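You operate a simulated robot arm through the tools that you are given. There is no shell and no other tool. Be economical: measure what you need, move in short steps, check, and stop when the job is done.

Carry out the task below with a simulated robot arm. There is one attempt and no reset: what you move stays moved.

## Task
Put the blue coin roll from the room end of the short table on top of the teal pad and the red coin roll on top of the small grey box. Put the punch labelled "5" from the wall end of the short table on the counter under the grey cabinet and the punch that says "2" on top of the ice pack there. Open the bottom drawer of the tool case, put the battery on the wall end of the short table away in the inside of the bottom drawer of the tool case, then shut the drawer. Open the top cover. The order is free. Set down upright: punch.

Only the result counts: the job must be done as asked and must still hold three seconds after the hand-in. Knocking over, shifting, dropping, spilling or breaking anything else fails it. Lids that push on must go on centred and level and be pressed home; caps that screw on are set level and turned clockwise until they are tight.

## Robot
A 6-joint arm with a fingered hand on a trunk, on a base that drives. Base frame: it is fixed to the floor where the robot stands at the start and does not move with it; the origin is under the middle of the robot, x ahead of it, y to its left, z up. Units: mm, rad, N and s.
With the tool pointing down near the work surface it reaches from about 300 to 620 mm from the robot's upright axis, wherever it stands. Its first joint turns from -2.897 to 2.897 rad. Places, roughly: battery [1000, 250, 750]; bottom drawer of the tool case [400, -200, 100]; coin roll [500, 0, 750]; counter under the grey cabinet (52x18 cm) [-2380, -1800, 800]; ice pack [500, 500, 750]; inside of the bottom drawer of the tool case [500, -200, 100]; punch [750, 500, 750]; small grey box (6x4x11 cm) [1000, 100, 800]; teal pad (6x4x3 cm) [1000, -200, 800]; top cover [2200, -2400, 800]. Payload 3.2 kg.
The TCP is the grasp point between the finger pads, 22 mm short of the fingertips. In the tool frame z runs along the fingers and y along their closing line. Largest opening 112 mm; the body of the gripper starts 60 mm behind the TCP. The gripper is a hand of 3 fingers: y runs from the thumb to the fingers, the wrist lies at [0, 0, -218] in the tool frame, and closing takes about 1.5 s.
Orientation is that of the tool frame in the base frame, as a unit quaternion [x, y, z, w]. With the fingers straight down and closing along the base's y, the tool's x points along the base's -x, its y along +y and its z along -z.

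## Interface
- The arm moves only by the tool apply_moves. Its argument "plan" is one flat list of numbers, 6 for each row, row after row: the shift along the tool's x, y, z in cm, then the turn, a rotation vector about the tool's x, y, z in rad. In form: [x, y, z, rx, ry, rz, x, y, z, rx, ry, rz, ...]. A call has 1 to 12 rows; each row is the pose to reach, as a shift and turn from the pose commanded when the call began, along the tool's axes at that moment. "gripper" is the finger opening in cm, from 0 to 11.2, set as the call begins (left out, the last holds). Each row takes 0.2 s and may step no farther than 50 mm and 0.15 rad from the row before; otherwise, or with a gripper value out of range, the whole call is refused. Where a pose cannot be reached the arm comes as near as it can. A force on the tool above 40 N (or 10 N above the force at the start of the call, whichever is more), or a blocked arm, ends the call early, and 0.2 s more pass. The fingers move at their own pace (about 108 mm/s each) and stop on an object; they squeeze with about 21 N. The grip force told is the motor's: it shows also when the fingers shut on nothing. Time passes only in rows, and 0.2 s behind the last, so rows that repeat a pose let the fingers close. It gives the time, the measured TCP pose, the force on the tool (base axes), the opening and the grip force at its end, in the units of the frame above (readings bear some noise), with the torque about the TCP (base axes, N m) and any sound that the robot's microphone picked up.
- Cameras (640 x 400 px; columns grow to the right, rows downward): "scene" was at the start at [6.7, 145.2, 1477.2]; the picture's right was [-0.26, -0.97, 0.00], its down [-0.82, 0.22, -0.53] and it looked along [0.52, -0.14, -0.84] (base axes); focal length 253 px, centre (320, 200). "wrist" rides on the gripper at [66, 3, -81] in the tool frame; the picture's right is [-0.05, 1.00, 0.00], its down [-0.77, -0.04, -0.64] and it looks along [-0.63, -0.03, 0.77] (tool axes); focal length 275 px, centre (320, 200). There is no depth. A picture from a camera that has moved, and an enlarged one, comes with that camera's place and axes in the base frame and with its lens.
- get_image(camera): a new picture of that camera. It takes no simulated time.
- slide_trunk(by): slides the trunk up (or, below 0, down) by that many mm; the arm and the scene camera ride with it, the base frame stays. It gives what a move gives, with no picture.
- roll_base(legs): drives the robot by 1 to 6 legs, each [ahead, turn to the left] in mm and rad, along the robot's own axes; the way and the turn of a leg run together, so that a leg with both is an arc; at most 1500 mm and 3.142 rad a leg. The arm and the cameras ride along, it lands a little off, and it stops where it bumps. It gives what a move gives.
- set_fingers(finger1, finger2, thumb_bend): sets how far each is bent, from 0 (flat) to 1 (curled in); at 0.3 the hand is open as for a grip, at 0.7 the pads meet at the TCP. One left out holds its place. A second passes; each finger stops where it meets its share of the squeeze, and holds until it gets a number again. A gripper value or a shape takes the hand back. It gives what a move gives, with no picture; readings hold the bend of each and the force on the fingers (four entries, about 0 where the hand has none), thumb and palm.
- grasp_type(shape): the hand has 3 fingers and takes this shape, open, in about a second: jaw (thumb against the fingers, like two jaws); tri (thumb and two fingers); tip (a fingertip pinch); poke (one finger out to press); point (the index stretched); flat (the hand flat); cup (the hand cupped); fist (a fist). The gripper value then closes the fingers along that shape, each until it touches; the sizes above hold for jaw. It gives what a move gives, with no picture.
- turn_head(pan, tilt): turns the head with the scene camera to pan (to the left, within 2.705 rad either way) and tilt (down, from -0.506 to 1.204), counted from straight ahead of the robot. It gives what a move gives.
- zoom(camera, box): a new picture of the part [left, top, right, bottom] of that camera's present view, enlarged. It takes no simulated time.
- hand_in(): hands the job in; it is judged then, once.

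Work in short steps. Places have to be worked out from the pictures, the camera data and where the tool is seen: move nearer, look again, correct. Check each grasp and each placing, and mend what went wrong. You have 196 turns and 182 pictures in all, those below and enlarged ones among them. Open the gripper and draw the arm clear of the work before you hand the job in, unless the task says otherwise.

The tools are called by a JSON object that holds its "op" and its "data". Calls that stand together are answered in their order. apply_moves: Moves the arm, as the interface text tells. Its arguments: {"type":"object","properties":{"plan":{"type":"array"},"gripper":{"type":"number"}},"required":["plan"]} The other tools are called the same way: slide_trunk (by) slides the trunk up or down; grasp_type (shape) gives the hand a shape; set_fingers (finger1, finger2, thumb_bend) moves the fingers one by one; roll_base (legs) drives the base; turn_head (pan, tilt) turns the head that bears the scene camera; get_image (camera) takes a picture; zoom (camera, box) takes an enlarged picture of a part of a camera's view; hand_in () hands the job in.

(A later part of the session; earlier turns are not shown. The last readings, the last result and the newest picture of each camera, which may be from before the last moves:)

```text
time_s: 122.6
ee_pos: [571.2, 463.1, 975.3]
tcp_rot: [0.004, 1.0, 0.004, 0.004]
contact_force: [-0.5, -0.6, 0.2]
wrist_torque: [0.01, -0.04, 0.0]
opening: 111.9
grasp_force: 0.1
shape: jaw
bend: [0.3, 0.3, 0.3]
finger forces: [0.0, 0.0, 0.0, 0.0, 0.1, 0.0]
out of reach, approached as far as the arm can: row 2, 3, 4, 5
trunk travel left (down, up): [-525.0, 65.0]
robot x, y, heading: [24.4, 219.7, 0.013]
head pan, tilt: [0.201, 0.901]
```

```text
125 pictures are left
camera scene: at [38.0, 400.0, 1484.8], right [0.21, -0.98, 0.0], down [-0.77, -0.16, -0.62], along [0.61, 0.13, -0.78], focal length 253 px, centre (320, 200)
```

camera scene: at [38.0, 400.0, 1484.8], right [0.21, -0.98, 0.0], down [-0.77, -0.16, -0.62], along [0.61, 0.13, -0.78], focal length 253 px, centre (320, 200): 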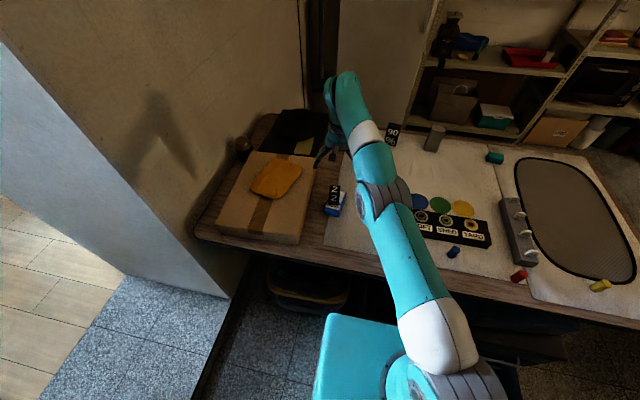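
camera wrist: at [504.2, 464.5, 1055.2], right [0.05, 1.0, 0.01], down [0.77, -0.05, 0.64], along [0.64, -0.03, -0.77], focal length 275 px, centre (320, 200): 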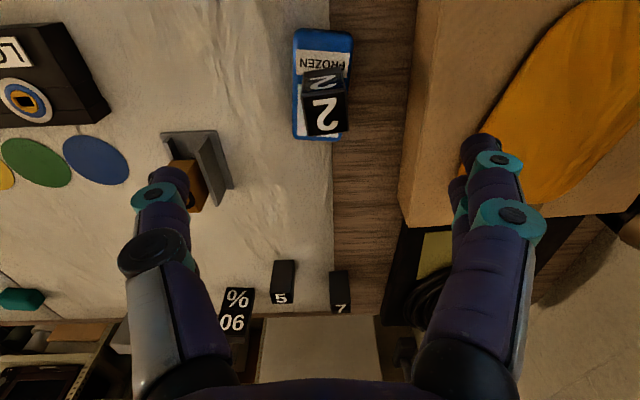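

Punch 2 stands on the ice pack. Next I move over the blue roll.

{"op": "apply_moves", "data": {"plan": [1, -4, 0, 0, 0, 0, 2, -8, 0, 0, 0, 0, 3, -12, 0, 0, 0, 0, 4, -16, 1, 0, 0, 0, 5, -20, 2, 0, 0, 0, 6, -24, 3, 0, 0, 0, 7, -28, 4, 0, 0, 0, 8, -32, 5, 0, 0, 0, 9, -36, 6, 0, 0, 0, 9.4, -39.5, 7.5, 0, 0, 0]}}

{"op": "get_image", "data": {"camera": "wrist"}}

```text
time_s: 124.8
ee_pos: [569.3, 140.4, 1064.9]
tcp_rot: [0.01, 0.999, 0.008, -0.03]
contact_force: [0.3, -0.8, -0.3]
wrist_torque: [0.02, -0.01, 0.02]
opening: 111.9
grasp_force: 0.1
shape: jaw
bend: [0.3, 0.3, 0.3]
finger forces: [0.1, 0.1, 0.0, 0.1, 0.1, 0.0]
out of reach, approached as far as the arm can: row 1, 2, 3, 4, 5, 6, 7, 8, 9, 10
trunk travel left (down, up): [-525.0, 65.0]
robot x, y, heading: [28.2, 220.2, 0.007]
head pan, tilt: [0.201, 0.901]
```

```text
124 pictures are left
camera wrist: at [508.0, 142.3, 1149.5], right [0.07, 1.0, 0.01], down [0.81, -0.06, 0.59], along [0.58, -0.03, -0.81], focal length 275 px, centre (320, 200)
```

wrist: 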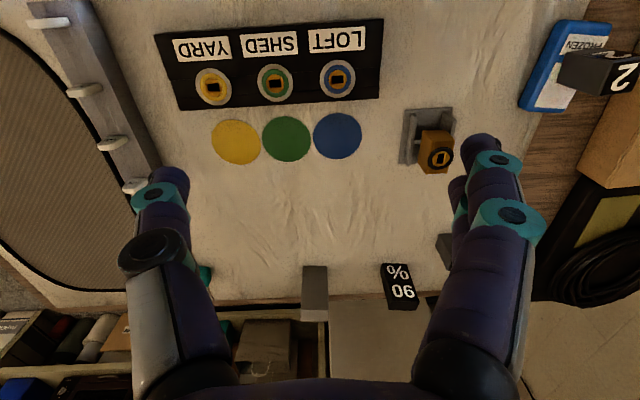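

The arm was stuck near its stretched pose. I step it inward and down to the roll.

{"op": "apply_moves", "data": {"plan": [1.5, -1, 3, 0, -0.03, 0, 3, -2, 6, 0, -0.06, 0, 4.5, -3.5, 9, 0, -0.06, 0, 6, -5, 12, 0, -0.06, 0, 7.5, -6, 14.5, 0, -0.06, 0, 9.2, -7.2, 16.5, 0, -0.06, 0]}}

{"op": "get_image", "data": {"camera": "wrist"}}

```text
time_s: 126.2
ee_pos: [567.2, 139.7, 1090.9]
tcp_rot: [0.01, 1.0, 0.009, -0.005]
contact_force: [-0.8, 0.3, 0.2]
wrist_torque: [0.0, 0.01, 0.03]
opening: 112.3
grasp_force: 0.0
shape: jaw
bend: [0.3, 0.3, 0.3]
finger forces: [0.1, 0.1, 0.1, 0.1, 0.0, 0.0]
out of reach, approached as far as the arm can: row 1, 2, 3, 4, 5, 6
trunk travel left (down, up): [-525.0, 65.0]
robot x, y, heading: [29.5, 216.0, 0.009]
head pan, tilt: [0.201, 0.901]
```

```text
123 pictures are left
camera wrist: at [501.5, 141.0, 1171.7], right [0.07, 1.0, 0.02], down [0.78, -0.06, 0.63], along [0.63, -0.03, -0.78], focal length 275 px, centre (320, 200)
```

wrist: 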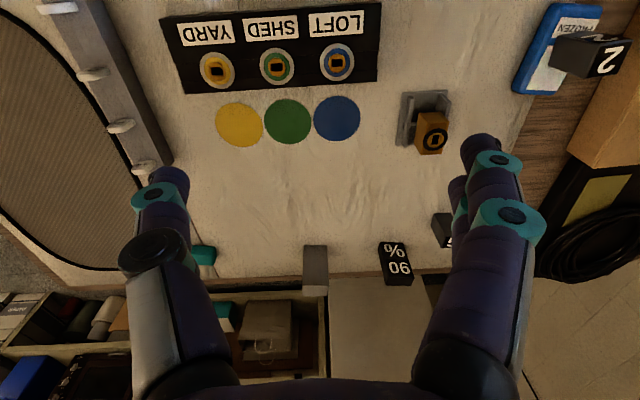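

{"op": "turn_head", "data": {"pan": -0.3, "tilt": 0.7}}

{"op": "get_image", "data": {"camera": "scene"}}

```text
time_s: 127.1
ee_pos: [567.7, 139.0, 1090.7]
tcp_rot: [0.011, 1.0, 0.009, -0.005]
contact_force: [-1.0, -0.1, 0.2]
wrist_torque: [0.0, 0.03, 0.05]
opening: 112.1
grasp_force: 0.1
shape: jaw
bend: [0.3, 0.3, 0.3]
finger forces: [0.0, 0.0, 0.0, 0.1, 0.0, 0.1]
trunk travel left (down, up): [-525.0, 65.0]
robot x, y, heading: [26.0, 218.1, 0.012]
head pan, tilt: [-0.3, 0.7]
```

```text
122 pictures are left
camera scene: at [46.1, 360.0, 1501.0], right [-0.29, -0.96, 0.0], down [-0.62, 0.18, -0.76], along [0.73, -0.22, -0.64], focal length 253 px, centre (320, 200)
```

scene: 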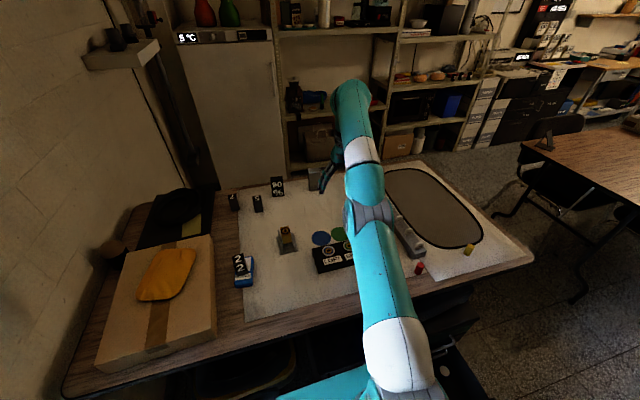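

The arm is fully straight (singular). I command a clearly inward target with a tilted hand to make the elbow bend.

{"op": "apply_moves", "data": {"plan": [2, 0, 0, 0, -0.14, 0, 5, 0, 0, 0, -0.28, 0, 9, 0, 0, 0, -0.42, 0, 13, 0, 0, 0, -0.5, 0, 17, 0, 0, 0, -0.5, 0, 20, 0, 0, 0, -0.5, 0, 20, 0, 3, 0, -0.4, 0, 20, 0, 6, 0, -0.3, 0, 20, 0, 9, 0, -0.2, 0, 20, 0, 12, 0, -0.1, 0, 20, 0, 12, 0, 0, 0]}}

```text
time_s: 129.5
ee_pos: [564.9, 132.8, 1100.8]
tcp_rot: [0.016, 1.0, 0.011, 0.007]
contact_force: [-0.4, 0.1, -0.1]
wrist_torque: [-0.01, -0.01, -0.02]
opening: 111.8
grasp_force: 0.1
shape: jaw
bend: [0.3, 0.3, 0.3]
finger forces: [0.0, 0.0, 0.1, 0.0, 0.0, 0.0]
out of reach, approached as far as the arm can: row 1, 2, 3, 4, 5, 6, 7, 8, 9, 10, 11
trunk travel left (down, up): [-525.0, 65.0]
robot x, y, heading: [25.5, 220.1, 0.01]
head pan, tilt: [-0.3, 0.7]
```

I realise shifts count from the commanded pose, which has run far inside. I bring the commanded pose back out to about (600, 140, 880), which should let the elbow bend.

{"op": "apply_moves", "data": {"plan": [-3.8, 1.3, -2.6, 0, 0.06, 0, -7.6, 2.6, -5.2, 0, 0.06, 0, -11.4, 3.9, -7.8, 0, 0.06, 0, -15.2, 5.2, -10.4, 0, 0.06, 0, -19, 6.5, -13, 0, 0.06, 0, -22.8, 7.8, -15.6, 0, 0.06, 0, -26.6, 9.1, -18.2, 0, 0.06, 0, -30.4, 10.4, -20.8, 0, 0.06, 0, -34.2, 11.7, -23.4, 0, 0.06, 0, -38, 13, -26, 0, 0.06, 0, -41.5, 14.2, -27, 0, 0.06, 0]}}

```text
time_s: 131.9
ee_pos: [563.3, 198.1, 1094.6]
tcp_rot: [0.008, 0.999, 0.007, -0.031]
contact_force: [0.1, 0.0, -0.8]
wrist_torque: [-0.01, 0.02, -0.05]
opening: 112.0
grasp_force: 0.0
shape: jaw
bend: [0.3, 0.3, 0.3]
finger forces: [0.1, 0.0, 0.1, 0.0, 0.0, 0.1]
out of reach, approached as far as the arm can: row 1, 2, 3, 4, 5, 6, 7, 8, 9, 10, 11
trunk travel left (down, up): [-525.0, 65.0]
robot x, y, heading: [27.4, 220.0, 0.005]
head pan, tilt: [-0.3, 0.7]
```

{"op": "apply_moves", "data": {"plan": [0, 0, 5, 0, 0, 0, 0, 0, 10, 0, 0, 0, 0, 0, 14, 0, 0, 0]}}

```text
time_s: 132.7
ee_pos: [556.2, 185.9, 958.7]
tcp_rot: [0.01, 0.999, 0.01, -0.031]
contact_force: [0.0, -0.4, 0.6]
wrist_torque: [0.02, -0.01, 0.0]
opening: 112.1
grasp_force: 0.1
shape: jaw
bend: [0.3, 0.3, 0.3]
finger forces: [0.0, 0.0, 0.0, 0.0, 0.0, 0.0]
trunk travel left (down, up): [-525.0, 65.0]
robot x, y, heading: [23.6, 221.2, 0.009]
head pan, tilt: [-0.3, 0.7]
```

Unstuck now. I move over the blue roll at lower height.

{"op": "apply_moves", "data": {"plan": [1.5, -2, 1.5, 0, -0.03, 0, 3, -4, 3, 0, -0.06, 0, 4.5, -6.5, 4.5, 0, -0.06, 0, 6, -9, 6, 0, -0.06, 0, 7.9, -11.8, 7.9, 0, -0.06, 0]}}

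{"op": "get_image", "data": {"camera": "wrist"}}

```text
time_s: 133.9
ee_pos: [468.6, 67.2, 884.6]
tcp_rot: [0.009, 1.0, 0.008, 0.0]
contact_force: [-1.0, 0.2, -0.5]
wrist_torque: [0.01, 0.02, 0.01]
opening: 111.9
grasp_force: 0.0
shape: jaw
bend: [0.3, 0.3, 0.3]
finger forces: [0.0, 0.1, 0.0, 0.0, 0.0, 0.0]
trunk travel left (down, up): [-525.0, 65.0]
robot x, y, heading: [24.3, 214.3, 0.009]
head pan, tilt: [-0.3, 0.7]
```

```text
121 pictures are left
camera wrist: at [402.2, 68.2, 965.2], right [0.07, 1.0, 0.02], down [0.77, -0.06, 0.63], along [0.63, -0.03, -0.77], focal length 275 px, centre (320, 200)
```

wrist: 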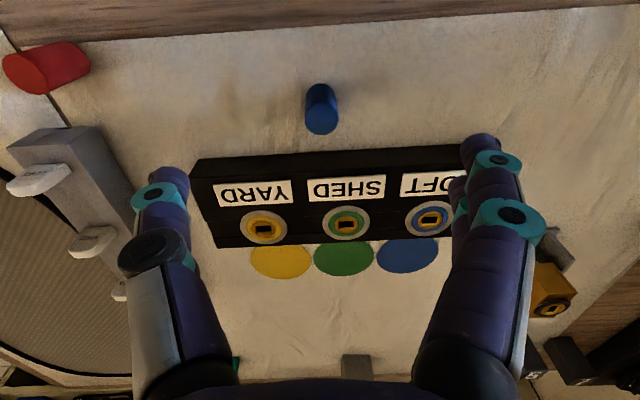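

Blue roll stands at about (480, 67). I descend around it.

{"op": "apply_moves", "data": {"plan": [-1.1, 0, 4, 0, 0, 0, -1.1, 0, 8, 0, 0, 0, -1.1, 0, 10, 0, 0, 0, -1.1, 0, 11.2, 0, 0, 0]}}

{"op": "get_image", "data": {"camera": "wrist"}}

```text
time_s: 134.9
ee_pos: [481.8, 65.8, 773.1]
tcp_rot: [0.01, 1.0, 0.008, -0.002]
contact_force: [-0.6, 0.6, 0.9]
wrist_torque: [0.0, 0.05, 0.05]
opening: 112.1
grasp_force: 0.2
shape: jaw
bend: [0.3, 0.3, 0.3]
finger forces: [0.1, 0.1, 0.0, 0.1, 0.1, 0.0]
trunk travel left (down, up): [-525.0, 65.0]
robot x, y, heading: [26.1, 218.8, 0.005]
head pan, tilt: [-0.3, 0.7]
```

```text
120 pictures are left
camera wrist: at [414.4, 68.0, 853.4], right [0.07, 1.0, 0.02], down [0.77, -0.06, 0.63], along [0.63, -0.03, -0.77], focal length 275 px, centre (320, 200)
```

wrist: 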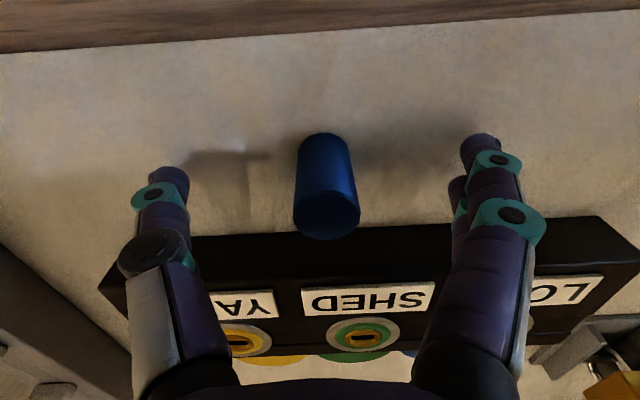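

{"op": "apply_moves", "data": {"plan": [0, 0, 0.5, 0, 0, 0, 0, 0, 0.5, 0, 0, 0, 0, 0, 0.5, 0, 0, 0, 0, 0, 0.5, 0, 0, 0, 0, 0, 0.5, 0, 0, 0, 0, 0, 0.5, 0, 0, 0, 0, 0, 0.5, 0, 0, 0, 0, 0, 0.5, 0, 0, 0], "gripper": 0}}

{"op": "get_image", "data": {"camera": "wrist"}}

```text
time_s: 136.7
ee_pos: [480.4, 67.5, 768.2]
tcp_rot: [0.01, 1.0, 0.008, -0.002]
contact_force: [0.0, -0.1, 0.0]
wrist_torque: [-0.03, 0.01, -0.01]
opening: 15.1
grasp_force: 20.6
shape: jaw
bend: [0.72, 0.72, 0.7]
finger forces: [9.9, 9.5, 0.0, 0.0, 18.5, 0.1]
trunk travel left (down, up): [-525.0, 65.0]
robot x, y, heading: [26.2, 218.4, 0.01]
head pan, tilt: [-0.3, 0.7]
```

```text
119 pictures are left
camera wrist: at [414.5, 69.0, 848.2], right [0.07, 1.0, 0.02], down [0.77, -0.06, 0.63], along [0.63, -0.03, -0.77], focal length 275 px, centre (320, 200)
```

wrist: 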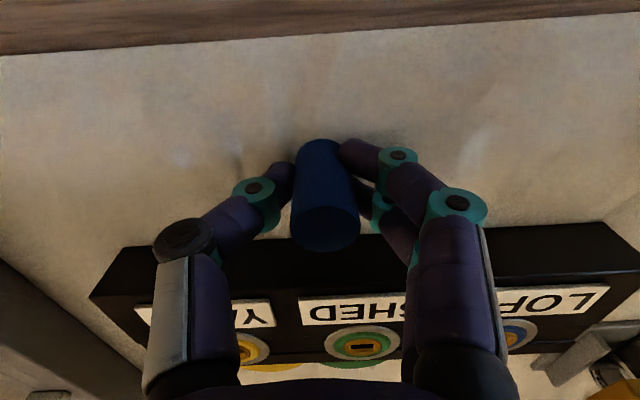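

Roll gripped. I lift it, pull in a little and drive out of the table's front, round the open drawer toward the right-hand corridor.

{"op": "apply_moves", "data": {"plan": [0, 0, -3, 0, 0, 0, 0, 0, -7, 0, 0, 0, 0, 0, -11, 0, 0, 0, 1, 1, -15, 0, 0, 0, 3, 3, -18, 0, 0, 0]}}

{"op": "roll_base", "data": {"legs": [[-480, 0], [0, -1.47], [1025, 0], [0, 1.245], [718, 0], [0, 0.225]]}}

{"op": "turn_head", "data": {"pan": 0.0, "tilt": 0.4}}

{"op": "get_image", "data": {"camera": "scene"}}

{"op": "get_image", "data": {"camera": "wrist"}}

```text
time_s: 137.9
ee_pos: [450.6, 94.4, 949.7]
tcp_rot: [0.01, 1.0, 0.008, -0.003]
contact_force: [-0.6, 1.0, -0.9]
wrist_torque: [0.01, 0.04, 0.05]
opening: 15.2
grasp_force: 20.5
shape: jaw
bend: [0.72, 0.72, 0.7]
finger forces: [10.4, 10.2, 0.0, 0.0, 18.6, 0.1]
trunk travel left (down, up): [-525.0, 65.0]
robot x, y, heading: [26.0, 219.2, 0.004]
head pan, tilt: [-0.3, 0.7]
```

```text
time_s: 156.4
ee_pos: [779.3, -1074.6, 947.9]
tcp_rot: [0.017, 1.0, 0.009, -0.001]
contact_force: [-0.7, -0.3, -0.3]
wrist_torque: [-0.03, 0.0, 0.01]
opening: 14.9
grasp_force: 20.8
shape: jaw
bend: [0.72, 0.72, 0.7]
finger forces: [10.0, 11.1, 0.1, 0.0, 18.5, 0.0]
trunk travel left (down, up): [-525.0, 65.0]
robot x, y, heading: [358.1, -943.7, -0.006]
head pan, tilt: [-0.3, 0.7]
```

```text
time_s: 157.2
ee_pos: [778.5, -1074.9, 948.8]
tcp_rot: [0.017, 1.0, 0.009, -0.003]
contact_force: [0.0, 0.0, -1.0]
wrist_torque: [0.02, 0.01, -0.04]
opening: 14.9
grasp_force: 20.8
shape: jaw
bend: [0.72, 0.72, 0.7]
finger forces: [10.0, 11.2, 0.1, 0.1, 18.5, 0.0]
trunk travel left (down, up): [-525.0, 65.0]
robot x, y, heading: [353.1, -941.1, -0.007]
head pan, tilt: [0.0, 0.4]
```

```text
118 pictures are left
camera scene: at [389.8, -778.6, 1527.8], right [-0.01, -1.0, 0.0], down [-0.39, 0.0, -0.92], along [0.92, -0.01, -0.39], focal length 253 px, centre (320, 200)
```

scene: 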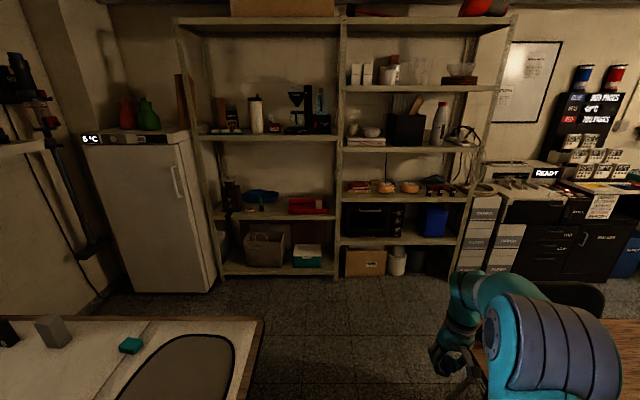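

```text
117 pictures are left
camera wrist: at [713.0, -1072.3, 1029.2], right [0.08, 1.0, 0.02], down [0.77, -0.07, 0.63], along [0.63, -0.04, -0.77], focal length 275 px, centre (320, 200)
```

wrist: 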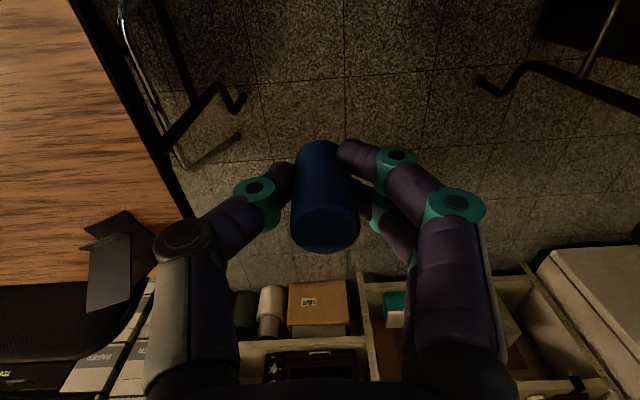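

The aisle behind the table is over a metre wide. I drive along the corridor and round behind the table.

{"op": "roll_base", "data": {"legs": [[1150, 0], [0, 1.571], [790, 0], [0, 1.571]]}}

{"op": "turn_head", "data": {"pan": -0.2, "tilt": 0.9}}

{"op": "get_image", "data": {"camera": "scene"}}

{"op": "get_image", "data": {"camera": "wrist"}}

```text
time_s: 174.5
ee_pos: [1035.8, -44.3, 948.9]
tcp_rot: [1.0, -0.005, 0.002, 0.008]
contact_force: [0.0, 0.2, -1.2]
wrist_torque: [0.02, -0.01, 0.0]
opening: 14.7
grasp_force: 21.1
shape: jaw
bend: [0.72, 0.72, 0.7]
finger forces: [9.0, 11.4, 0.0, 0.1, 18.5, 0.1]
trunk travel left (down, up): [-525.0, 65.0]
robot x, y, heading: [1464.5, -169.2, -3.127]
head pan, tilt: [0.0, 0.4]
```

```text
time_s: 175.4
ee_pos: [1037.0, -45.3, 948.1]
tcp_rot: [1.0, -0.006, 0.001, 0.008]
contact_force: [-0.2, 0.7, -1.5]
wrist_torque: [-0.02, 0.03, 0.03]
opening: 14.6
grasp_force: 21.2
shape: jaw
bend: [0.72, 0.72, 0.7]
finger forces: [8.8, 11.4, 0.0, 0.1, 18.5, 0.0]
trunk travel left (down, up): [-525.0, 65.0]
robot x, y, heading: [1461.1, -165.1, -3.125]
head pan, tilt: [-0.201, 0.901]
```

```text
116 pictures are left
camera scene: at [1450.4, -319.3, 1484.9], right [0.18, 0.98, 0.0], down [0.77, -0.14, -0.62], along [-0.61, 0.11, -0.78], focal length 253 px, centre (320, 200)
```

scene: 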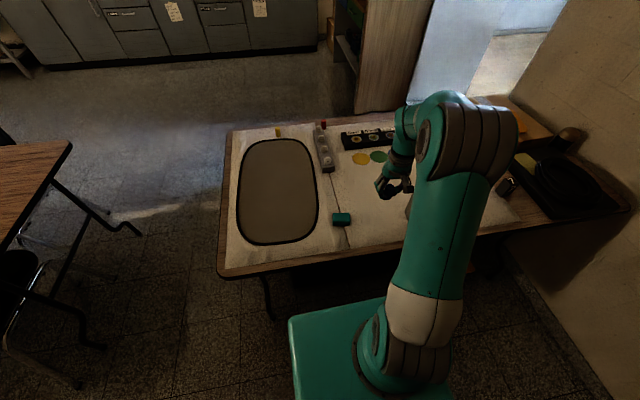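

```text
115 pictures are left
camera wrist: at [1102.4, -48.8, 1029.2], right [-0.06, -1.0, 0.02], down [-0.77, 0.06, 0.63], along [-0.63, 0.02, -0.77], focal length 275 px, centre (320, 200)
```

wrist: 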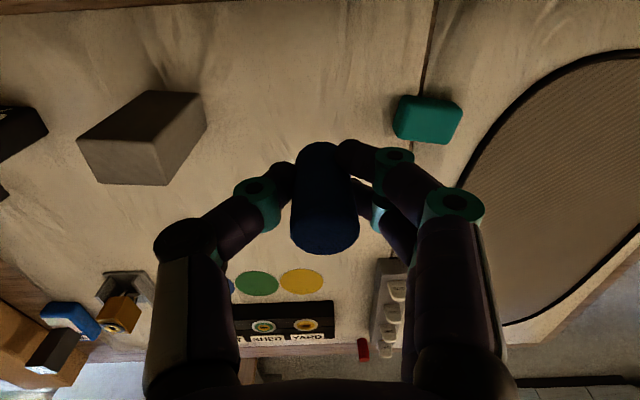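

The pad lies at about (986, -155). I move above it and look before lowering.

{"op": "apply_moves", "data": {"plan": [-1.5, 3.5, 1, 0, 0, 0, -3, 7, 3, 0, 0, 0, -5, 11, 5, 0, 0, 0, -5, 11, 8, 0, 0, 0]}}

{"op": "get_image", "data": {"camera": "wrist"}}

{"op": "zoom", "data": {"camera": "scene", "box": [290, 150, 450, 250]}}

```text
time_s: 176.4
ee_pos: [987.5, -155.4, 869.6]
tcp_rot: [1.0, -0.006, 0.001, 0.008]
contact_force: [0.2, 0.2, -1.8]
wrist_torque: [0.02, 0.0, 0.02]
opening: 14.8
grasp_force: 20.7
shape: jaw
bend: [0.73, 0.72, 0.7]
finger forces: [9.5, 12.0, 0.0, 0.0, 18.6, 0.1]
trunk travel left (down, up): [-525.0, 65.0]
robot x, y, heading: [1463.5, -172.4, -3.125]
head pan, tilt: [-0.201, 0.901]
```

```text
114 pictures are left
camera wrist: at [1053.0, -158.8, 950.2], right [-0.06, -1.0, 0.02], down [-0.77, 0.06, 0.63], along [-0.63, 0.02, -0.77], focal length 275 px, centre (320, 200)
```

wrist: 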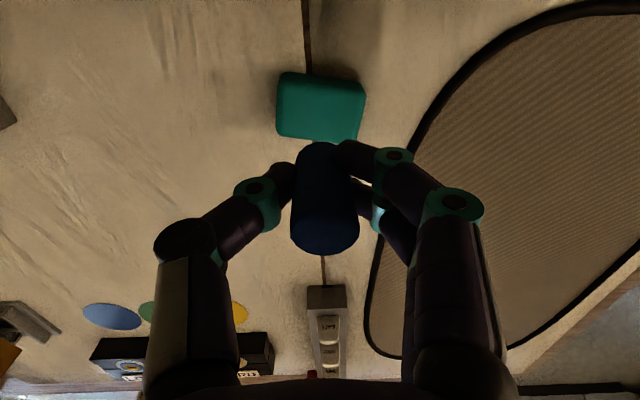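

```text
4.00 times, centred on (370, 200) of scene
camera zoom: at [1450.2, -319.4, 1484.9], right [0.18, 0.98, 0.0], down [0.77, -0.14, -0.62], along [-0.61, 0.11, -0.78], focal length 1013 px, centre (120, 200)
```

zoom: 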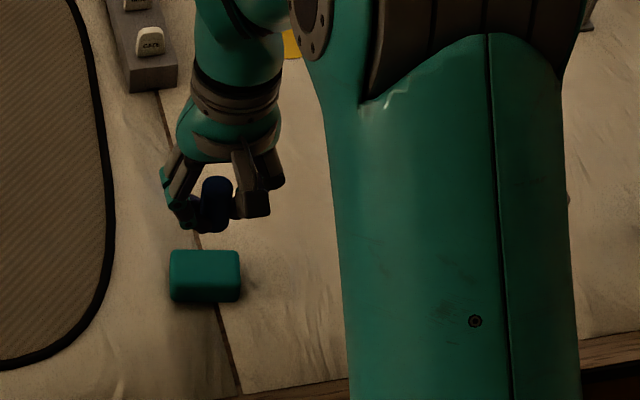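

Pad centre is confirmed at about (985, -158). I lower to contact.

{"op": "apply_moves", "data": {"plan": [-0.2, 0.3, 2.5, 0, 0, 0, -0.2, 0.3, 5, 0, 0, 0, -0.2, 0.3, 5.8, 0, 0, 0, -0.2, 0.3, 6.2, 0, 0, 0, -0.2, 0.3, 6.5, 0, 0, 0, -0.2, 0.3, 6.8, 0, 0, 0, -0.2, 0.3, 7.1, 0, 0, 0, -0.2, 0.3, 7.4, 0, 0, 0, -0.2, 0.3, 7.7, 0, 0, 0, -0.2, 0.3, 8, 0, 0, 0]}}

{"op": "get_image", "data": {"camera": "wrist"}}

```text
time_s: 178.6
ee_pos: [984.6, -159.6, 793.7]
tcp_rot: [1.0, -0.006, -0.002, 0.007]
contact_force: [0.1, 0.6, 36.7]
wrist_torque: [-0.08, 0.05, -0.02]
opening: 17.9
grasp_force: 21.0
shape: jaw
bend: [0.74, 0.73, 0.72]
finger forces: [15.0, 16.4, 0.0, 0.0, 27.2, 0.1]
trunk travel left (down, up): [-525.0, 65.0]
robot x, y, heading: [1463.7, -172.8, -3.124]
head pan, tilt: [-0.201, 0.901]
```

```text
112 pictures are left
camera wrist: at [1050.5, -163.1, 873.4], right [-0.06, -1.0, 0.02], down [-0.77, 0.06, 0.64], along [-0.64, 0.02, -0.77], focal length 275 px, centre (320, 200)
```

wrist: 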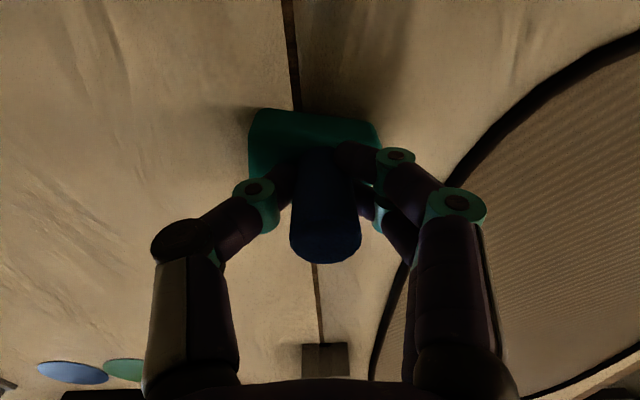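

Contact. I ease off 3 mm and open.

{"op": "apply_moves", "data": {"plan": [0, 0, -0.2, 0, 0, 0, 0, 0, -0.3, 0, 0, 0]}}

{"op": "apply_moves", "data": {"plan": [0, 0, 0, 0, 0, 0, 0, 0, 0, 0, 0, 0, 0, 0, 0, 0, 0, 0, 0, 0, 0, 0, 0, 0, 0, 0, -3, 0, 0, 0, 0, 0, -7, 0, 0, 0, 0, 0, -11, 0, 0, 0], "gripper": 9}}

{"op": "get_image", "data": {"camera": "wrist"}}

```text
time_s: 179.2
ee_pos: [986.1, -158.6, 794.6]
tcp_rot: [1.0, -0.007, 0.001, 0.009]
contact_force: [-2.7, 1.6, 22.6]
wrist_torque: [-0.02, 0.05, 0.01]
opening: 17.7
grasp_force: 20.9
shape: jaw
bend: [0.74, 0.73, 0.72]
finger forces: [13.2, 16.3, 0.0, 0.1, 25.3, 0.1]
trunk travel left (down, up): [-525.0, 65.0]
robot x, y, heading: [1461.6, -168.2, -3.122]
head pan, tilt: [-0.201, 0.901]
```

```text
time_s: 180.8
ee_pos: [984.0, -159.0, 904.9]
tcp_rot: [1.0, -0.006, 0.002, 0.008]
contact_force: [0.3, 0.8, -0.3]
wrist_torque: [-0.01, -0.01, 0.02]
opening: 89.8
grasp_force: 0.2
shape: jaw
bend: [0.59, 0.59, 0.55]
finger forces: [0.0, 0.1, 0.1, 0.1, 0.1, 0.0]
trunk travel left (down, up): [-525.0, 65.0]
robot x, y, heading: [1463.8, -168.1, -3.128]
head pan, tilt: [-0.201, 0.901]
```

```text
111 pictures are left
camera wrist: at [1049.3, -163.5, 985.1], right [-0.06, -1.0, 0.02], down [-0.77, 0.06, 0.63], along [-0.63, 0.02, -0.77], focal length 275 px, centre (320, 200)
```

wrist: 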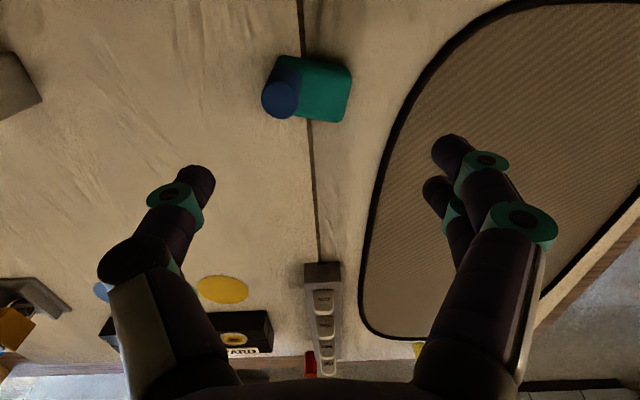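

The roll shifted toward the pad's edge on release. I zoom to see how it stands.

{"op": "zoom", "data": {"camera": "wrist", "box": [220, 30, 400, 142]}}

{"op": "zoom", "data": {"camera": "scene", "box": [290, 180, 390, 242]}}

```text
3.56 times, centred on (310, 86) of wrist
camera zoom: at [1049.3, -163.5, 985.1], right [-0.06, -1.0, 0.02], down [-0.77, 0.06, 0.63], along [-0.63, 0.02, -0.77], focal length 979 px, centre (356, 605)
```

zoom: 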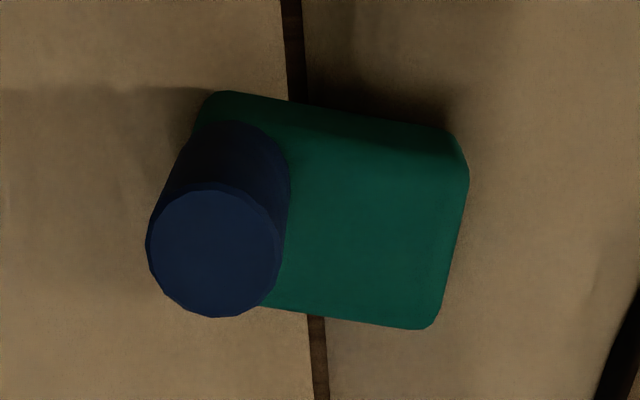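

```text
6.40 times, centred on (340, 211) of scene
camera zoom: at [1450.8, -319.3, 1484.8], right [0.18, 0.98, 0.0], down [0.77, -0.14, -0.62], along [-0.61, 0.11, -0.78], focal length 1621 px, centre (192, 130)
```

zoom: 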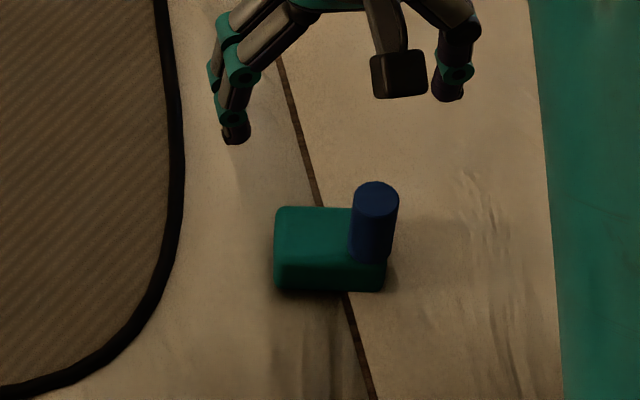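

It stands upright but at the very edge, so I re-grip it to centre it.

{"op": "apply_moves", "data": {"plan": [0.5, -2, 3, 0, 0, 0, 0.5, -2, 6.5, 0, 0, 0, 0.5, -2, 9.8, 0, 0, 0]}}

{"op": "apply_moves", "data": {"plan": [0, 0, 0, 0, 0, 0, 0, 0, 0, 0, 0, 0, 0, 0, 0, 0, 0, 0, 0, 0, 0, 0, 0, 0, 0, 0, 0, 0, 0, 0, 0, 0, 0, 0, 0, 0, 0, 0, 0, 0, 0, 0], "gripper": 0}}

{"op": "get_image", "data": {"camera": "wrist"}}

```text
time_s: 181.6
ee_pos: [988.0, -140.3, 804.4]
tcp_rot: [1.0, -0.006, 0.002, 0.008]
contact_force: [0.2, 0.9, -0.7]
wrist_torque: [-0.02, 0.02, 0.01]
opening: 89.7
grasp_force: 0.0
shape: jaw
bend: [0.59, 0.59, 0.55]
finger forces: [0.1, 0.0, 0.0, 0.0, 0.1, 0.0]
trunk travel left (down, up): [-525.0, 65.0]
robot x, y, heading: [1457.4, -171.5, -3.122]
head pan, tilt: [-0.201, 0.901]
```

```text
time_s: 183.2
ee_pos: [987.2, -141.5, 805.5]
tcp_rot: [1.0, -0.007, 0.001, 0.007]
contact_force: [0.5, -0.5, 0.1]
wrist_torque: [0.02, 0.0, 0.02]
opening: 14.2
grasp_force: 21.3
shape: jaw
bend: [0.71, 0.7, 0.7]
finger forces: [10.4, 8.8, 0.0, 0.0, 18.6, 0.0]
trunk travel left (down, up): [-525.0, 65.0]
robot x, y, heading: [1461.2, -168.3, -3.124]
head pan, tilt: [-0.201, 0.901]
```

```text
108 pictures are left
camera wrist: at [1054.0, -144.2, 885.5], right [-0.06, -1.0, 0.02], down [-0.77, 0.06, 0.63], along [-0.63, 0.02, -0.77], focal length 275 px, centre (320, 200)
```

wrist: 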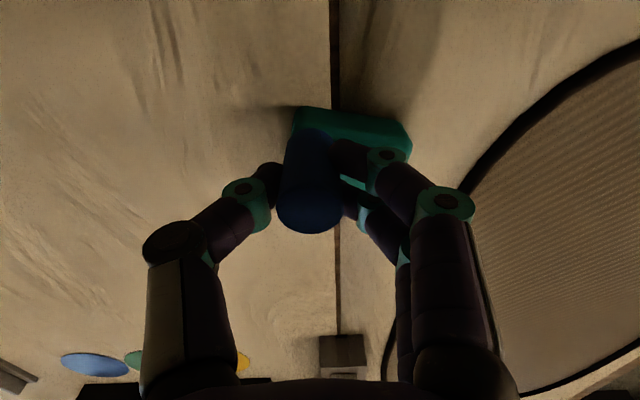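

Gripped. I lift 6 mm, shift 17 mm toward the pad's centre and set it back down.

{"op": "apply_moves", "data": {"plan": [0, 0, -0.6, 0, 0, 0, 0, 0.8, -0.6, 0, 0, 0, -0.2, 1.7, -0.6, 0, 0, 0, -0.2, 1.7, -0.3, 0, 0, 0, -0.2, 1.7, 0, 0, 0, 0, -0.2, 1.7, 0, 0, 0, 0]}}

{"op": "get_image", "data": {"camera": "wrist"}}

```text
time_s: 184.6
ee_pos: [986.2, -156.1, 805.8]
tcp_rot: [1.0, -0.006, 0.002, 0.008]
contact_force: [-0.7, -0.1, -0.2]
wrist_torque: [-0.01, -0.02, 0.03]
opening: 14.1
grasp_force: 21.0
shape: jaw
bend: [0.71, 0.7, 0.7]
finger forces: [10.6, 9.1, 0.0, 0.1, 18.6, 0.0]
trunk travel left (down, up): [-525.0, 65.0]
robot x, y, heading: [1463.4, -169.9, -3.131]
head pan, tilt: [-0.201, 0.901]
```

```text
107 pictures are left
camera wrist: at [1052.4, -160.2, 885.9], right [-0.06, -1.0, 0.02], down [-0.77, 0.06, 0.63], along [-0.63, 0.02, -0.77], focal length 275 px, centre (320, 200)
```

wrist: 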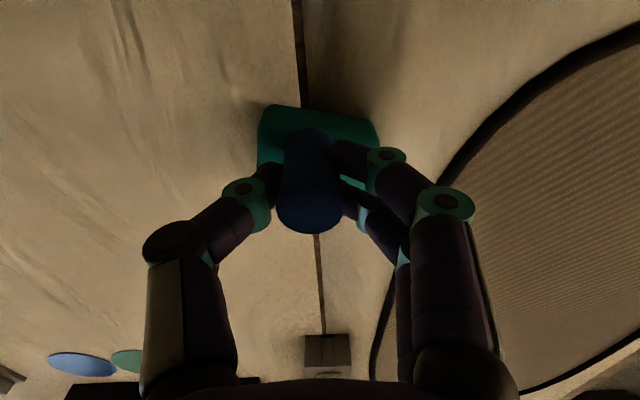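

{"op": "apply_moves", "data": {"plan": [0, 0, 0.1, 0, 0, 0, 0, 0, 0.1, 0, 0, 0, 0, 0, 0.1, 0, 0, 0], "gripper": 4}}

{"op": "get_image", "data": {"camera": "wrist"}}

```text
time_s: 185.4
ee_pos: [986.9, -157.4, 804.7]
tcp_rot: [1.0, -0.006, 0.002, 0.007]
contact_force: [0.2, -0.7, 0.6]
wrist_torque: [-0.03, 0.01, -0.02]
opening: 39.7
grasp_force: 0.1
shape: jaw
bend: [0.74, 0.74, 0.7]
finger forces: [0.0, 0.2, 0.0, 0.0, 0.0, 0.1]
trunk travel left (down, up): [-525.0, 65.0]
robot x, y, heading: [1461.4, -166.3, -3.125]
head pan, tilt: [-0.201, 0.901]
```

```text
106 pictures are left
camera wrist: at [1051.9, -160.4, 885.0], right [-0.06, -1.0, 0.02], down [-0.77, 0.06, 0.63], along [-0.63, 0.02, -0.77], focal length 275 px, centre (320, 200)
```

wrist: 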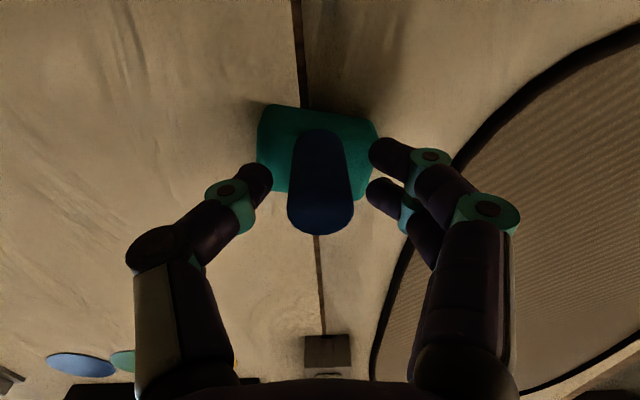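

Well centred and standing. I raise straight up, then turn to the battery.

{"op": "apply_moves", "data": {"plan": [0, 0, -2, 0, 0, 0, 0, 0, -5, 0, 0, 0, 0, 0, -9, 0, 0, 0, 0, 0, -12, 0, 0, 0]}}

{"op": "get_image", "data": {"camera": "wrist"}}

```text
time_s: 186.4
ee_pos: [987.4, -156.2, 924.9]
tcp_rot: [1.0, -0.006, 0.002, 0.007]
contact_force: [-1.1, -0.2, 0.5]
wrist_torque: [0.0, 0.02, 0.01]
opening: 39.7
grasp_force: 0.1
shape: jaw
bend: [0.74, 0.74, 0.7]
finger forces: [0.0, 0.0, 0.1, 0.0, 0.0, 0.0]
trunk travel left (down, up): [-525.0, 65.0]
robot x, y, heading: [1461.8, -167.5, -3.128]
head pan, tilt: [-0.201, 0.901]
```

```text
105 pictures are left
camera wrist: at [1053.1, -159.4, 1005.3], right [-0.06, -1.0, 0.02], down [-0.77, 0.06, 0.63], along [-0.63, 0.02, -0.77], focal length 275 px, centre (320, 200)
```

wrist: 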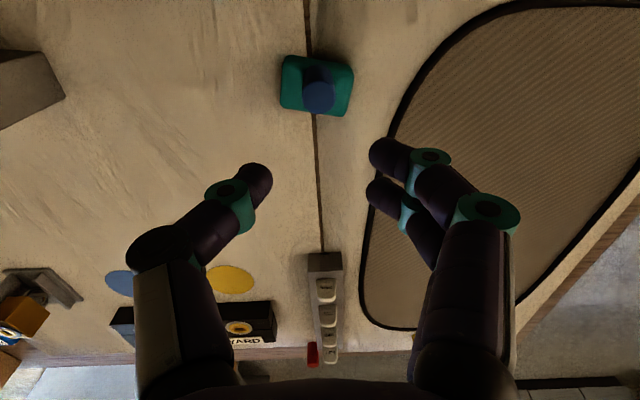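

Blue roll is set. I shift the base along the table toward the battery.

{"op": "roll_base", "data": {"legs": [[0, -1.571], [400, 0], [0, 1.571]]}}

{"op": "get_image", "data": {"camera": "wrist"}}

```text
time_s: 196.8
ee_pos: [990.2, 220.6, 924.4]
tcp_rot: [1.0, 0.017, 0.002, 0.008]
contact_force: [-0.1, -0.1, 0.7]
wrist_torque: [0.01, 0.01, 0.0]
opening: 39.8
grasp_force: 0.0
shape: jaw
bend: [0.74, 0.74, 0.7]
finger forces: [0.1, 0.0, 0.0, 0.0, 0.0, 0.0]
trunk travel left (down, up): [-525.0, 65.0]
robot x, y, heading: [1467.2, 230.2, -3.082]
head pan, tilt: [-0.201, 0.901]
```

```text
104 pictures are left
camera wrist: at [1055.8, 219.6, 1004.9], right [-0.01, -1.0, 0.02], down [-0.77, 0.02, 0.63], along [-0.63, 0.0, -0.77], focal length 275 px, centre (320, 200)
```

wrist: 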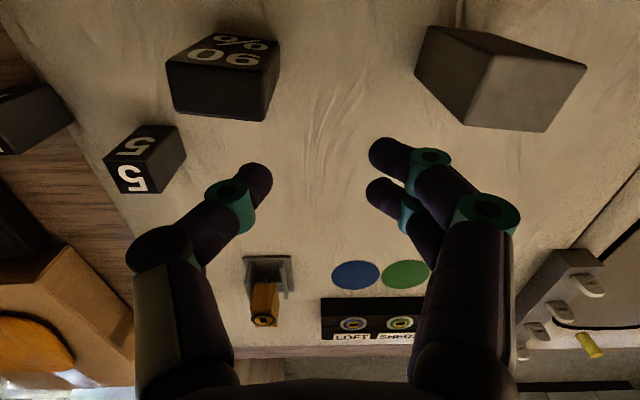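

The battery stands at about (1007, 272), 58 mm wide, 28 deep, top near 850. I open, move above it and descend.

{"op": "apply_moves", "data": {"plan": [0.9, -2.5, 0, 0, 0, 0, 1.9, -5.1, 0, 0, 0, 0, 1.9, -5.1, 3, 0, 0, 0, 1.9, -5.1, 5, 0, 0, 0], "gripper": 11.2}}

{"op": "get_image", "data": {"camera": "wrist"}}

```text
time_s: 197.8
ee_pos: [1008.1, 271.3, 873.0]
tcp_rot: [1.0, 0.018, 0.002, 0.007]
contact_force: [0.6, -1.5, 0.0]
wrist_torque: [0.0, -0.04, 0.0]
opening: 111.9
grasp_force: 0.0
shape: jaw
bend: [0.3, 0.3, 0.3]
finger forces: [0.1, 0.0, 0.0, 0.1, 0.0, 0.0]
trunk travel left (down, up): [-525.0, 65.0]
robot x, y, heading: [1466.2, 232.8, -3.082]
head pan, tilt: [-0.201, 0.901]
```

```text
103 pictures are left
camera wrist: at [1073.6, 269.8, 954.2], right [-0.01, -1.0, 0.02], down [-0.77, 0.02, 0.63], along [-0.63, 0.0, -0.77], focal length 275 px, centre (320, 200)
```

wrist: 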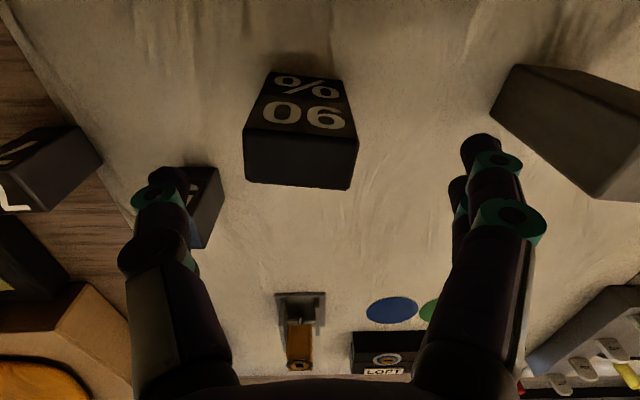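

{"op": "apply_moves", "data": {"plan": [0.3, -0.7, 0.5, 0, 0, 0.13, 0.3, -0.7, 2.5, 0, 0, 0.13, 0.3, -0.7, 4.6, 0, 0, 0.13]}}

{"op": "apply_moves", "data": {"plan": [0, 0, 0, 0, 0, 0, 0, 0, 0, 0, 0, 0, 0, 0, 0, 0, 0, 0, 0, 0, 0, 0, 0, 0, 0, 0, 0, 0, 0, 0, 0, 0, 0, 0, 0, 0], "gripper": 0}}

{"op": "get_image", "data": {"camera": "wrist"}}

```text
time_s: 198.6
ee_pos: [1009.7, 277.1, 828.7]
tcp_rot: [0.999, -0.049, 0.002, 0.007]
contact_force: [0.0, 0.0, 0.0]
wrist_torque: [0.03, 0.0, 0.02]
opening: 112.1
grasp_force: 0.2
shape: jaw
bend: [0.3, 0.3, 0.3]
finger forces: [0.1, 0.0, 0.1, 0.1, 0.0, 0.0]
trunk travel left (down, up): [-525.0, 65.0]
robot x, y, heading: [1467.5, 235.0, -3.084]
head pan, tilt: [-0.201, 0.901]
```

```text
time_s: 200.0
ee_pos: [1010.0, 277.7, 827.2]
tcp_rot: [0.999, -0.048, 0.002, 0.007]
contact_force: [0.7, 1.3, -0.5]
wrist_torque: [0.03, 0.0, -0.04]
opening: 42.0
grasp_force: 21.0
shape: jaw
bend: [0.77, 0.72, 0.7]
finger forces: [4.5, 15.2, 0.1, 0.1, 19.3, 0.0]
trunk travel left (down, up): [-525.0, 65.0]
robot x, y, heading: [1463.6, 228.7, -3.085]
head pan, tilt: [-0.201, 0.901]
```

```text
102 pictures are left
camera wrist: at [1075.2, 267.9, 908.9], right [-0.14, -0.99, 0.02], down [-0.77, 0.12, 0.63], along [-0.63, 0.08, -0.78], focal length 275 px, centre (320, 200)
```

wrist: 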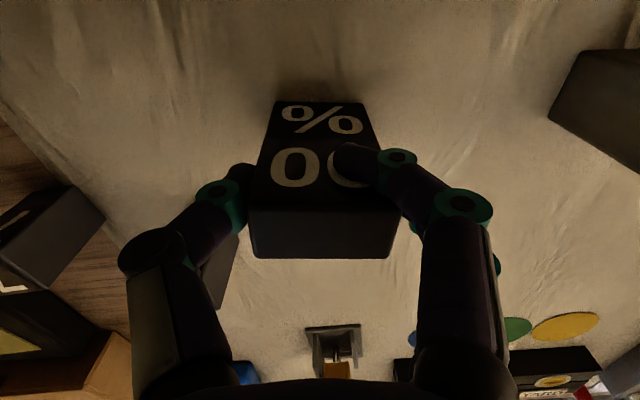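

One finger only catches the battery's edge. I release, rise, and turn the hand a quarter so it closes on the thin side instead.

{"op": "apply_moves", "data": {"plan": [0, 0, 0, 0, 0, 0, 0, 0, 0, 0, 0, 0, 0, 0, 0, 0, 0, 0, 0, 0, 0, 0, 0, 0, 0, 0, -3, 0, 0, 0, 0, 0, -6, 0, 0, 0, 0, 0, -9, 0, 0, 0], "gripper": 11.2}}

{"op": "apply_moves", "data": {"plan": [0, 0, 0, 0, 0, 0.14, 0, 0, 0, 0, 0, 0.28, 0, 0, 0, 0, 0, 0.42, 0, 0, 0, 0, 0, 0.56, 0, 0, 0, 0, 0, 0.7, 0, 0, 0, 0, 0, 0.84, 0, 0, 0, 0, 0, 0.98, 0, 0, 0, 0, 0, 1.12, 0, 0, 0, 0, 0, 1.26, 0, 0, 0, 0, 0, 1.4, 0, 0, 0, 0, 0, 1.54]}}

{"op": "get_image", "data": {"camera": "wrist"}}

```text
time_s: 201.6
ee_pos: [1010.9, 278.9, 921.6]
tcp_rot: [0.999, -0.048, 0.003, 0.008]
contact_force: [-0.2, 0.0, -1.0]
wrist_torque: [0.01, 0.0, 0.0]
opening: 111.9
grasp_force: 0.2
shape: jaw
bend: [0.3, 0.3, 0.3]
finger forces: [0.0, 0.0, 0.0, 0.0, 0.0, 0.1]
trunk travel left (down, up): [-525.0, 65.0]
robot x, y, heading: [1463.6, 233.0, -3.079]
head pan, tilt: [-0.201, 0.901]
```

```text
time_s: 204.0
ee_pos: [1009.1, 277.6, 917.4]
tcp_rot: [-0.682, 0.731, -0.007, -0.004]
contact_force: [-0.1, -0.6, 0.3]
wrist_torque: [0.04, 0.04, 0.0]
opening: 112.2
grasp_force: 0.1
shape: jaw
bend: [0.3, 0.3, 0.3]
finger forces: [0.0, 0.1, 0.0, 0.0, 0.0, 0.0]
trunk travel left (down, up): [-525.0, 65.0]
robot x, y, heading: [1470.4, 233.7, -3.082]
head pan, tilt: [-0.201, 0.901]
```

```text
101 pictures are left
camera wrist: at [1001.7, 212.8, 998.5], right [-0.99, 0.11, -0.01], down [0.09, 0.78, 0.62], along [0.08, 0.62, -0.78], focal length 275 px, centre (320, 200)
```

wrist: 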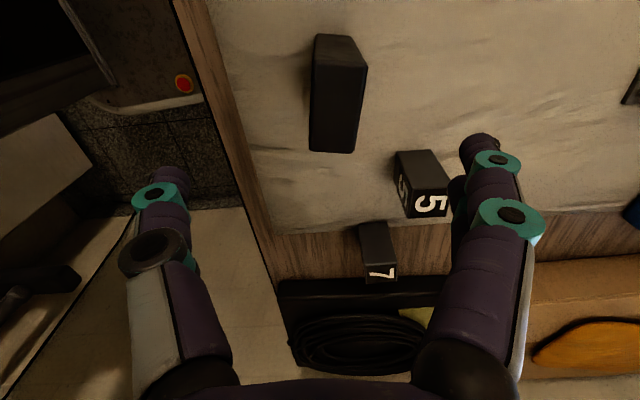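

{"op": "zoom", "data": {"camera": "wrist", "box": [260, 10, 460, 170]}}

```text
2.50 times, centred on (360, 90) of wrist
camera zoom: at [1001.7, 212.8, 998.5], right [-0.99, 0.11, -0.01], down [0.09, 0.78, 0.62], along [0.08, 0.62, -0.78], focal length 688 px, centre (220, 475)
```

zoom: 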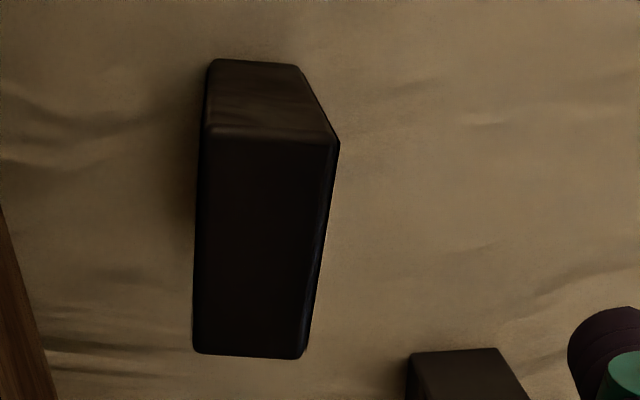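

The battery's top is centred at about (1001, 270), yawed slightly. I align, descend, and close.

{"op": "apply_moves", "data": {"plan": [0.8, 0.75, 3, 0, 0, 0.11, 0.8, 0.75, 6, 0, 0, 0.11, 0.8, 0.75, 9, 0, 0, 0.11]}}

{"op": "get_image", "data": {"camera": "wrist"}}

```text
time_s: 204.8
ee_pos: [1002.4, 269.4, 826.1]
tcp_rot: [-0.642, 0.767, -0.008, -0.004]
contact_force: [0.2, 0.8, 0.8]
wrist_torque: [-0.01, 0.02, 0.04]
opening: 111.9
grasp_force: 0.0
shape: jaw
bend: [0.3, 0.3, 0.3]
finger forces: [0.0, 0.1, 0.0, 0.0, 0.0, 0.0]
trunk travel left (down, up): [-525.0, 65.0]
robot x, y, heading: [1463.2, 229.2, -3.084]
head pan, tilt: [-0.201, 0.901]
```

```text
99 pictures are left
camera wrist: at [987.8, 205.4, 907.6], right [-0.98, 0.22, -0.01], down [0.17, 0.76, 0.62], along [0.14, 0.61, -0.78], focal length 275 px, centre (320, 200)
```

wrist: 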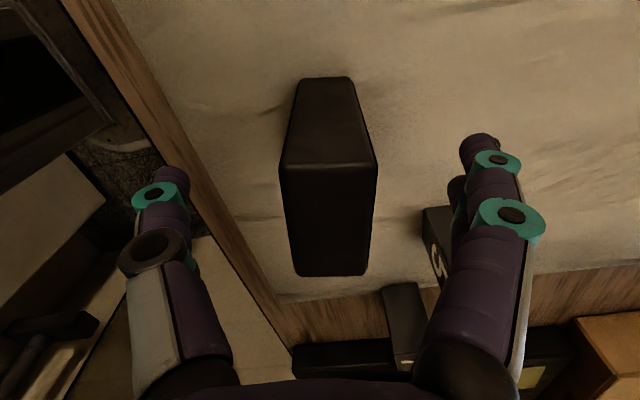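

{"op": "apply_moves", "data": {"plan": [0, 0, 0, 0, 0, 0, 0, 0, 0, 0, 0, 0, 0, 0, 0, 0, 0, 0, 0, 0, 0, 0, 0, 0, 0, 0, 0, 0, 0, 0, 0, 0, 0, 0, 0, 0, 0, 0, 0, 0, 0, 0], "gripper": 0}}

{"op": "get_image", "data": {"camera": "wrist"}}

```text
time_s: 206.4
ee_pos: [1003.9, 269.5, 826.6]
tcp_rot: [-0.643, 0.766, -0.007, -0.003]
contact_force: [-1.0, 0.6, -0.9]
wrist_torque: [0.01, 0.04, -0.03]
opening: 24.5
grasp_force: 20.6
shape: jaw
bend: [0.73, 0.73, 0.7]
finger forces: [9.4, 9.4, 0.0, 0.0, 18.9, 0.1]
trunk travel left (down, up): [-525.0, 65.0]
robot x, y, heading: [1465.9, 226.3, -3.087]
head pan, tilt: [-0.201, 0.901]
```

```text
98 pictures are left
camera wrist: at [987.8, 205.5, 907.8], right [-0.98, 0.22, -0.01], down [0.17, 0.76, 0.62], along [0.14, 0.61, -0.78], focal length 275 px, centre (320, 200)
```

wrist: 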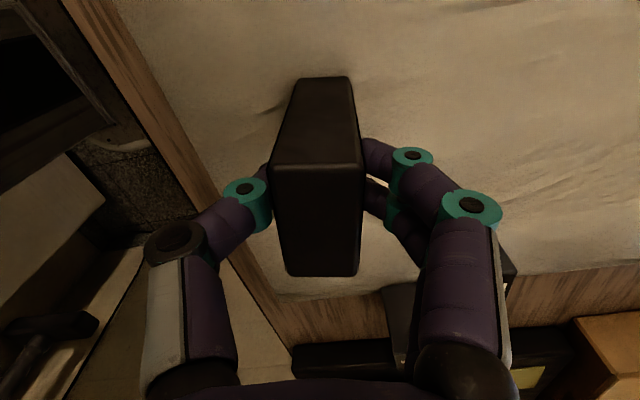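

A firm grip (24.5 mm). I lift, raise the trunk and drive back round the table to the front, in checked stages.

{"op": "apply_moves", "data": {"plan": [0, 0, -3, 0, 0, 0, 0, 0, -7, 0, 0, 0, 0, 0, -11, 0, 0, 0, 0, 0, -13, 0, 0, 0]}}

{"op": "slide_trunk", "data": {"by": 65}}

{"op": "roll_base", "data": {"legs": [[0, 1.514], [1130, 0], [0, -1.571]]}}

```text
time_s: 207.4
ee_pos: [1002.2, 271.6, 957.6]
tcp_rot: [-0.643, 0.766, -0.008, -0.004]
contact_force: [-0.7, 0.0, -3.1]
wrist_torque: [-0.03, -0.02, 0.03]
opening: 24.5
grasp_force: 21.2
shape: jaw
bend: [0.73, 0.73, 0.7]
finger forces: [9.6, 9.4, 0.0, 0.1, 18.9, 0.1]
trunk travel left (down, up): [-525.0, 65.0]
robot x, y, heading: [1461.2, 228.1, -3.08]
head pan, tilt: [-0.201, 0.901]
```

```text
time_s: 208.4
ee_pos: [1002.6, 272.8, 1020.9]
tcp_rot: [-0.643, 0.766, -0.007, -0.004]
contact_force: [-0.2, 0.6, -2.6]
wrist_torque: [0.0, -0.02, -0.01]
opening: 24.4
grasp_force: 21.0
shape: jaw
bend: [0.73, 0.73, 0.7]
finger forces: [9.5, 9.5, 0.0, 0.0, 19.0, 0.0]
trunk travel left (down, up): [-590.0, 0.0]
robot x, y, heading: [1463.6, 230.9, -3.084]
head pan, tilt: [-0.201, 0.901]
```

```text
time_s: 221.8
ee_pos: [1010.5, -815.2, 1021.9]
tcp_rot: [-0.603, 0.797, -0.008, -0.004]
contact_force: [0.4, -0.5, -2.6]
wrist_torque: [0.01, 0.02, -0.01]
opening: 24.0
grasp_force: 21.0
shape: jaw
bend: [0.73, 0.73, 0.7]
finger forces: [9.3, 9.0, 0.0, 0.0, 18.4, 0.0]
trunk travel left (down, up): [-590.0, 0.0]
robot x, y, heading: [1465.6, -902.4, 3.105]
head pan, tilt: [-0.201, 0.901]
```

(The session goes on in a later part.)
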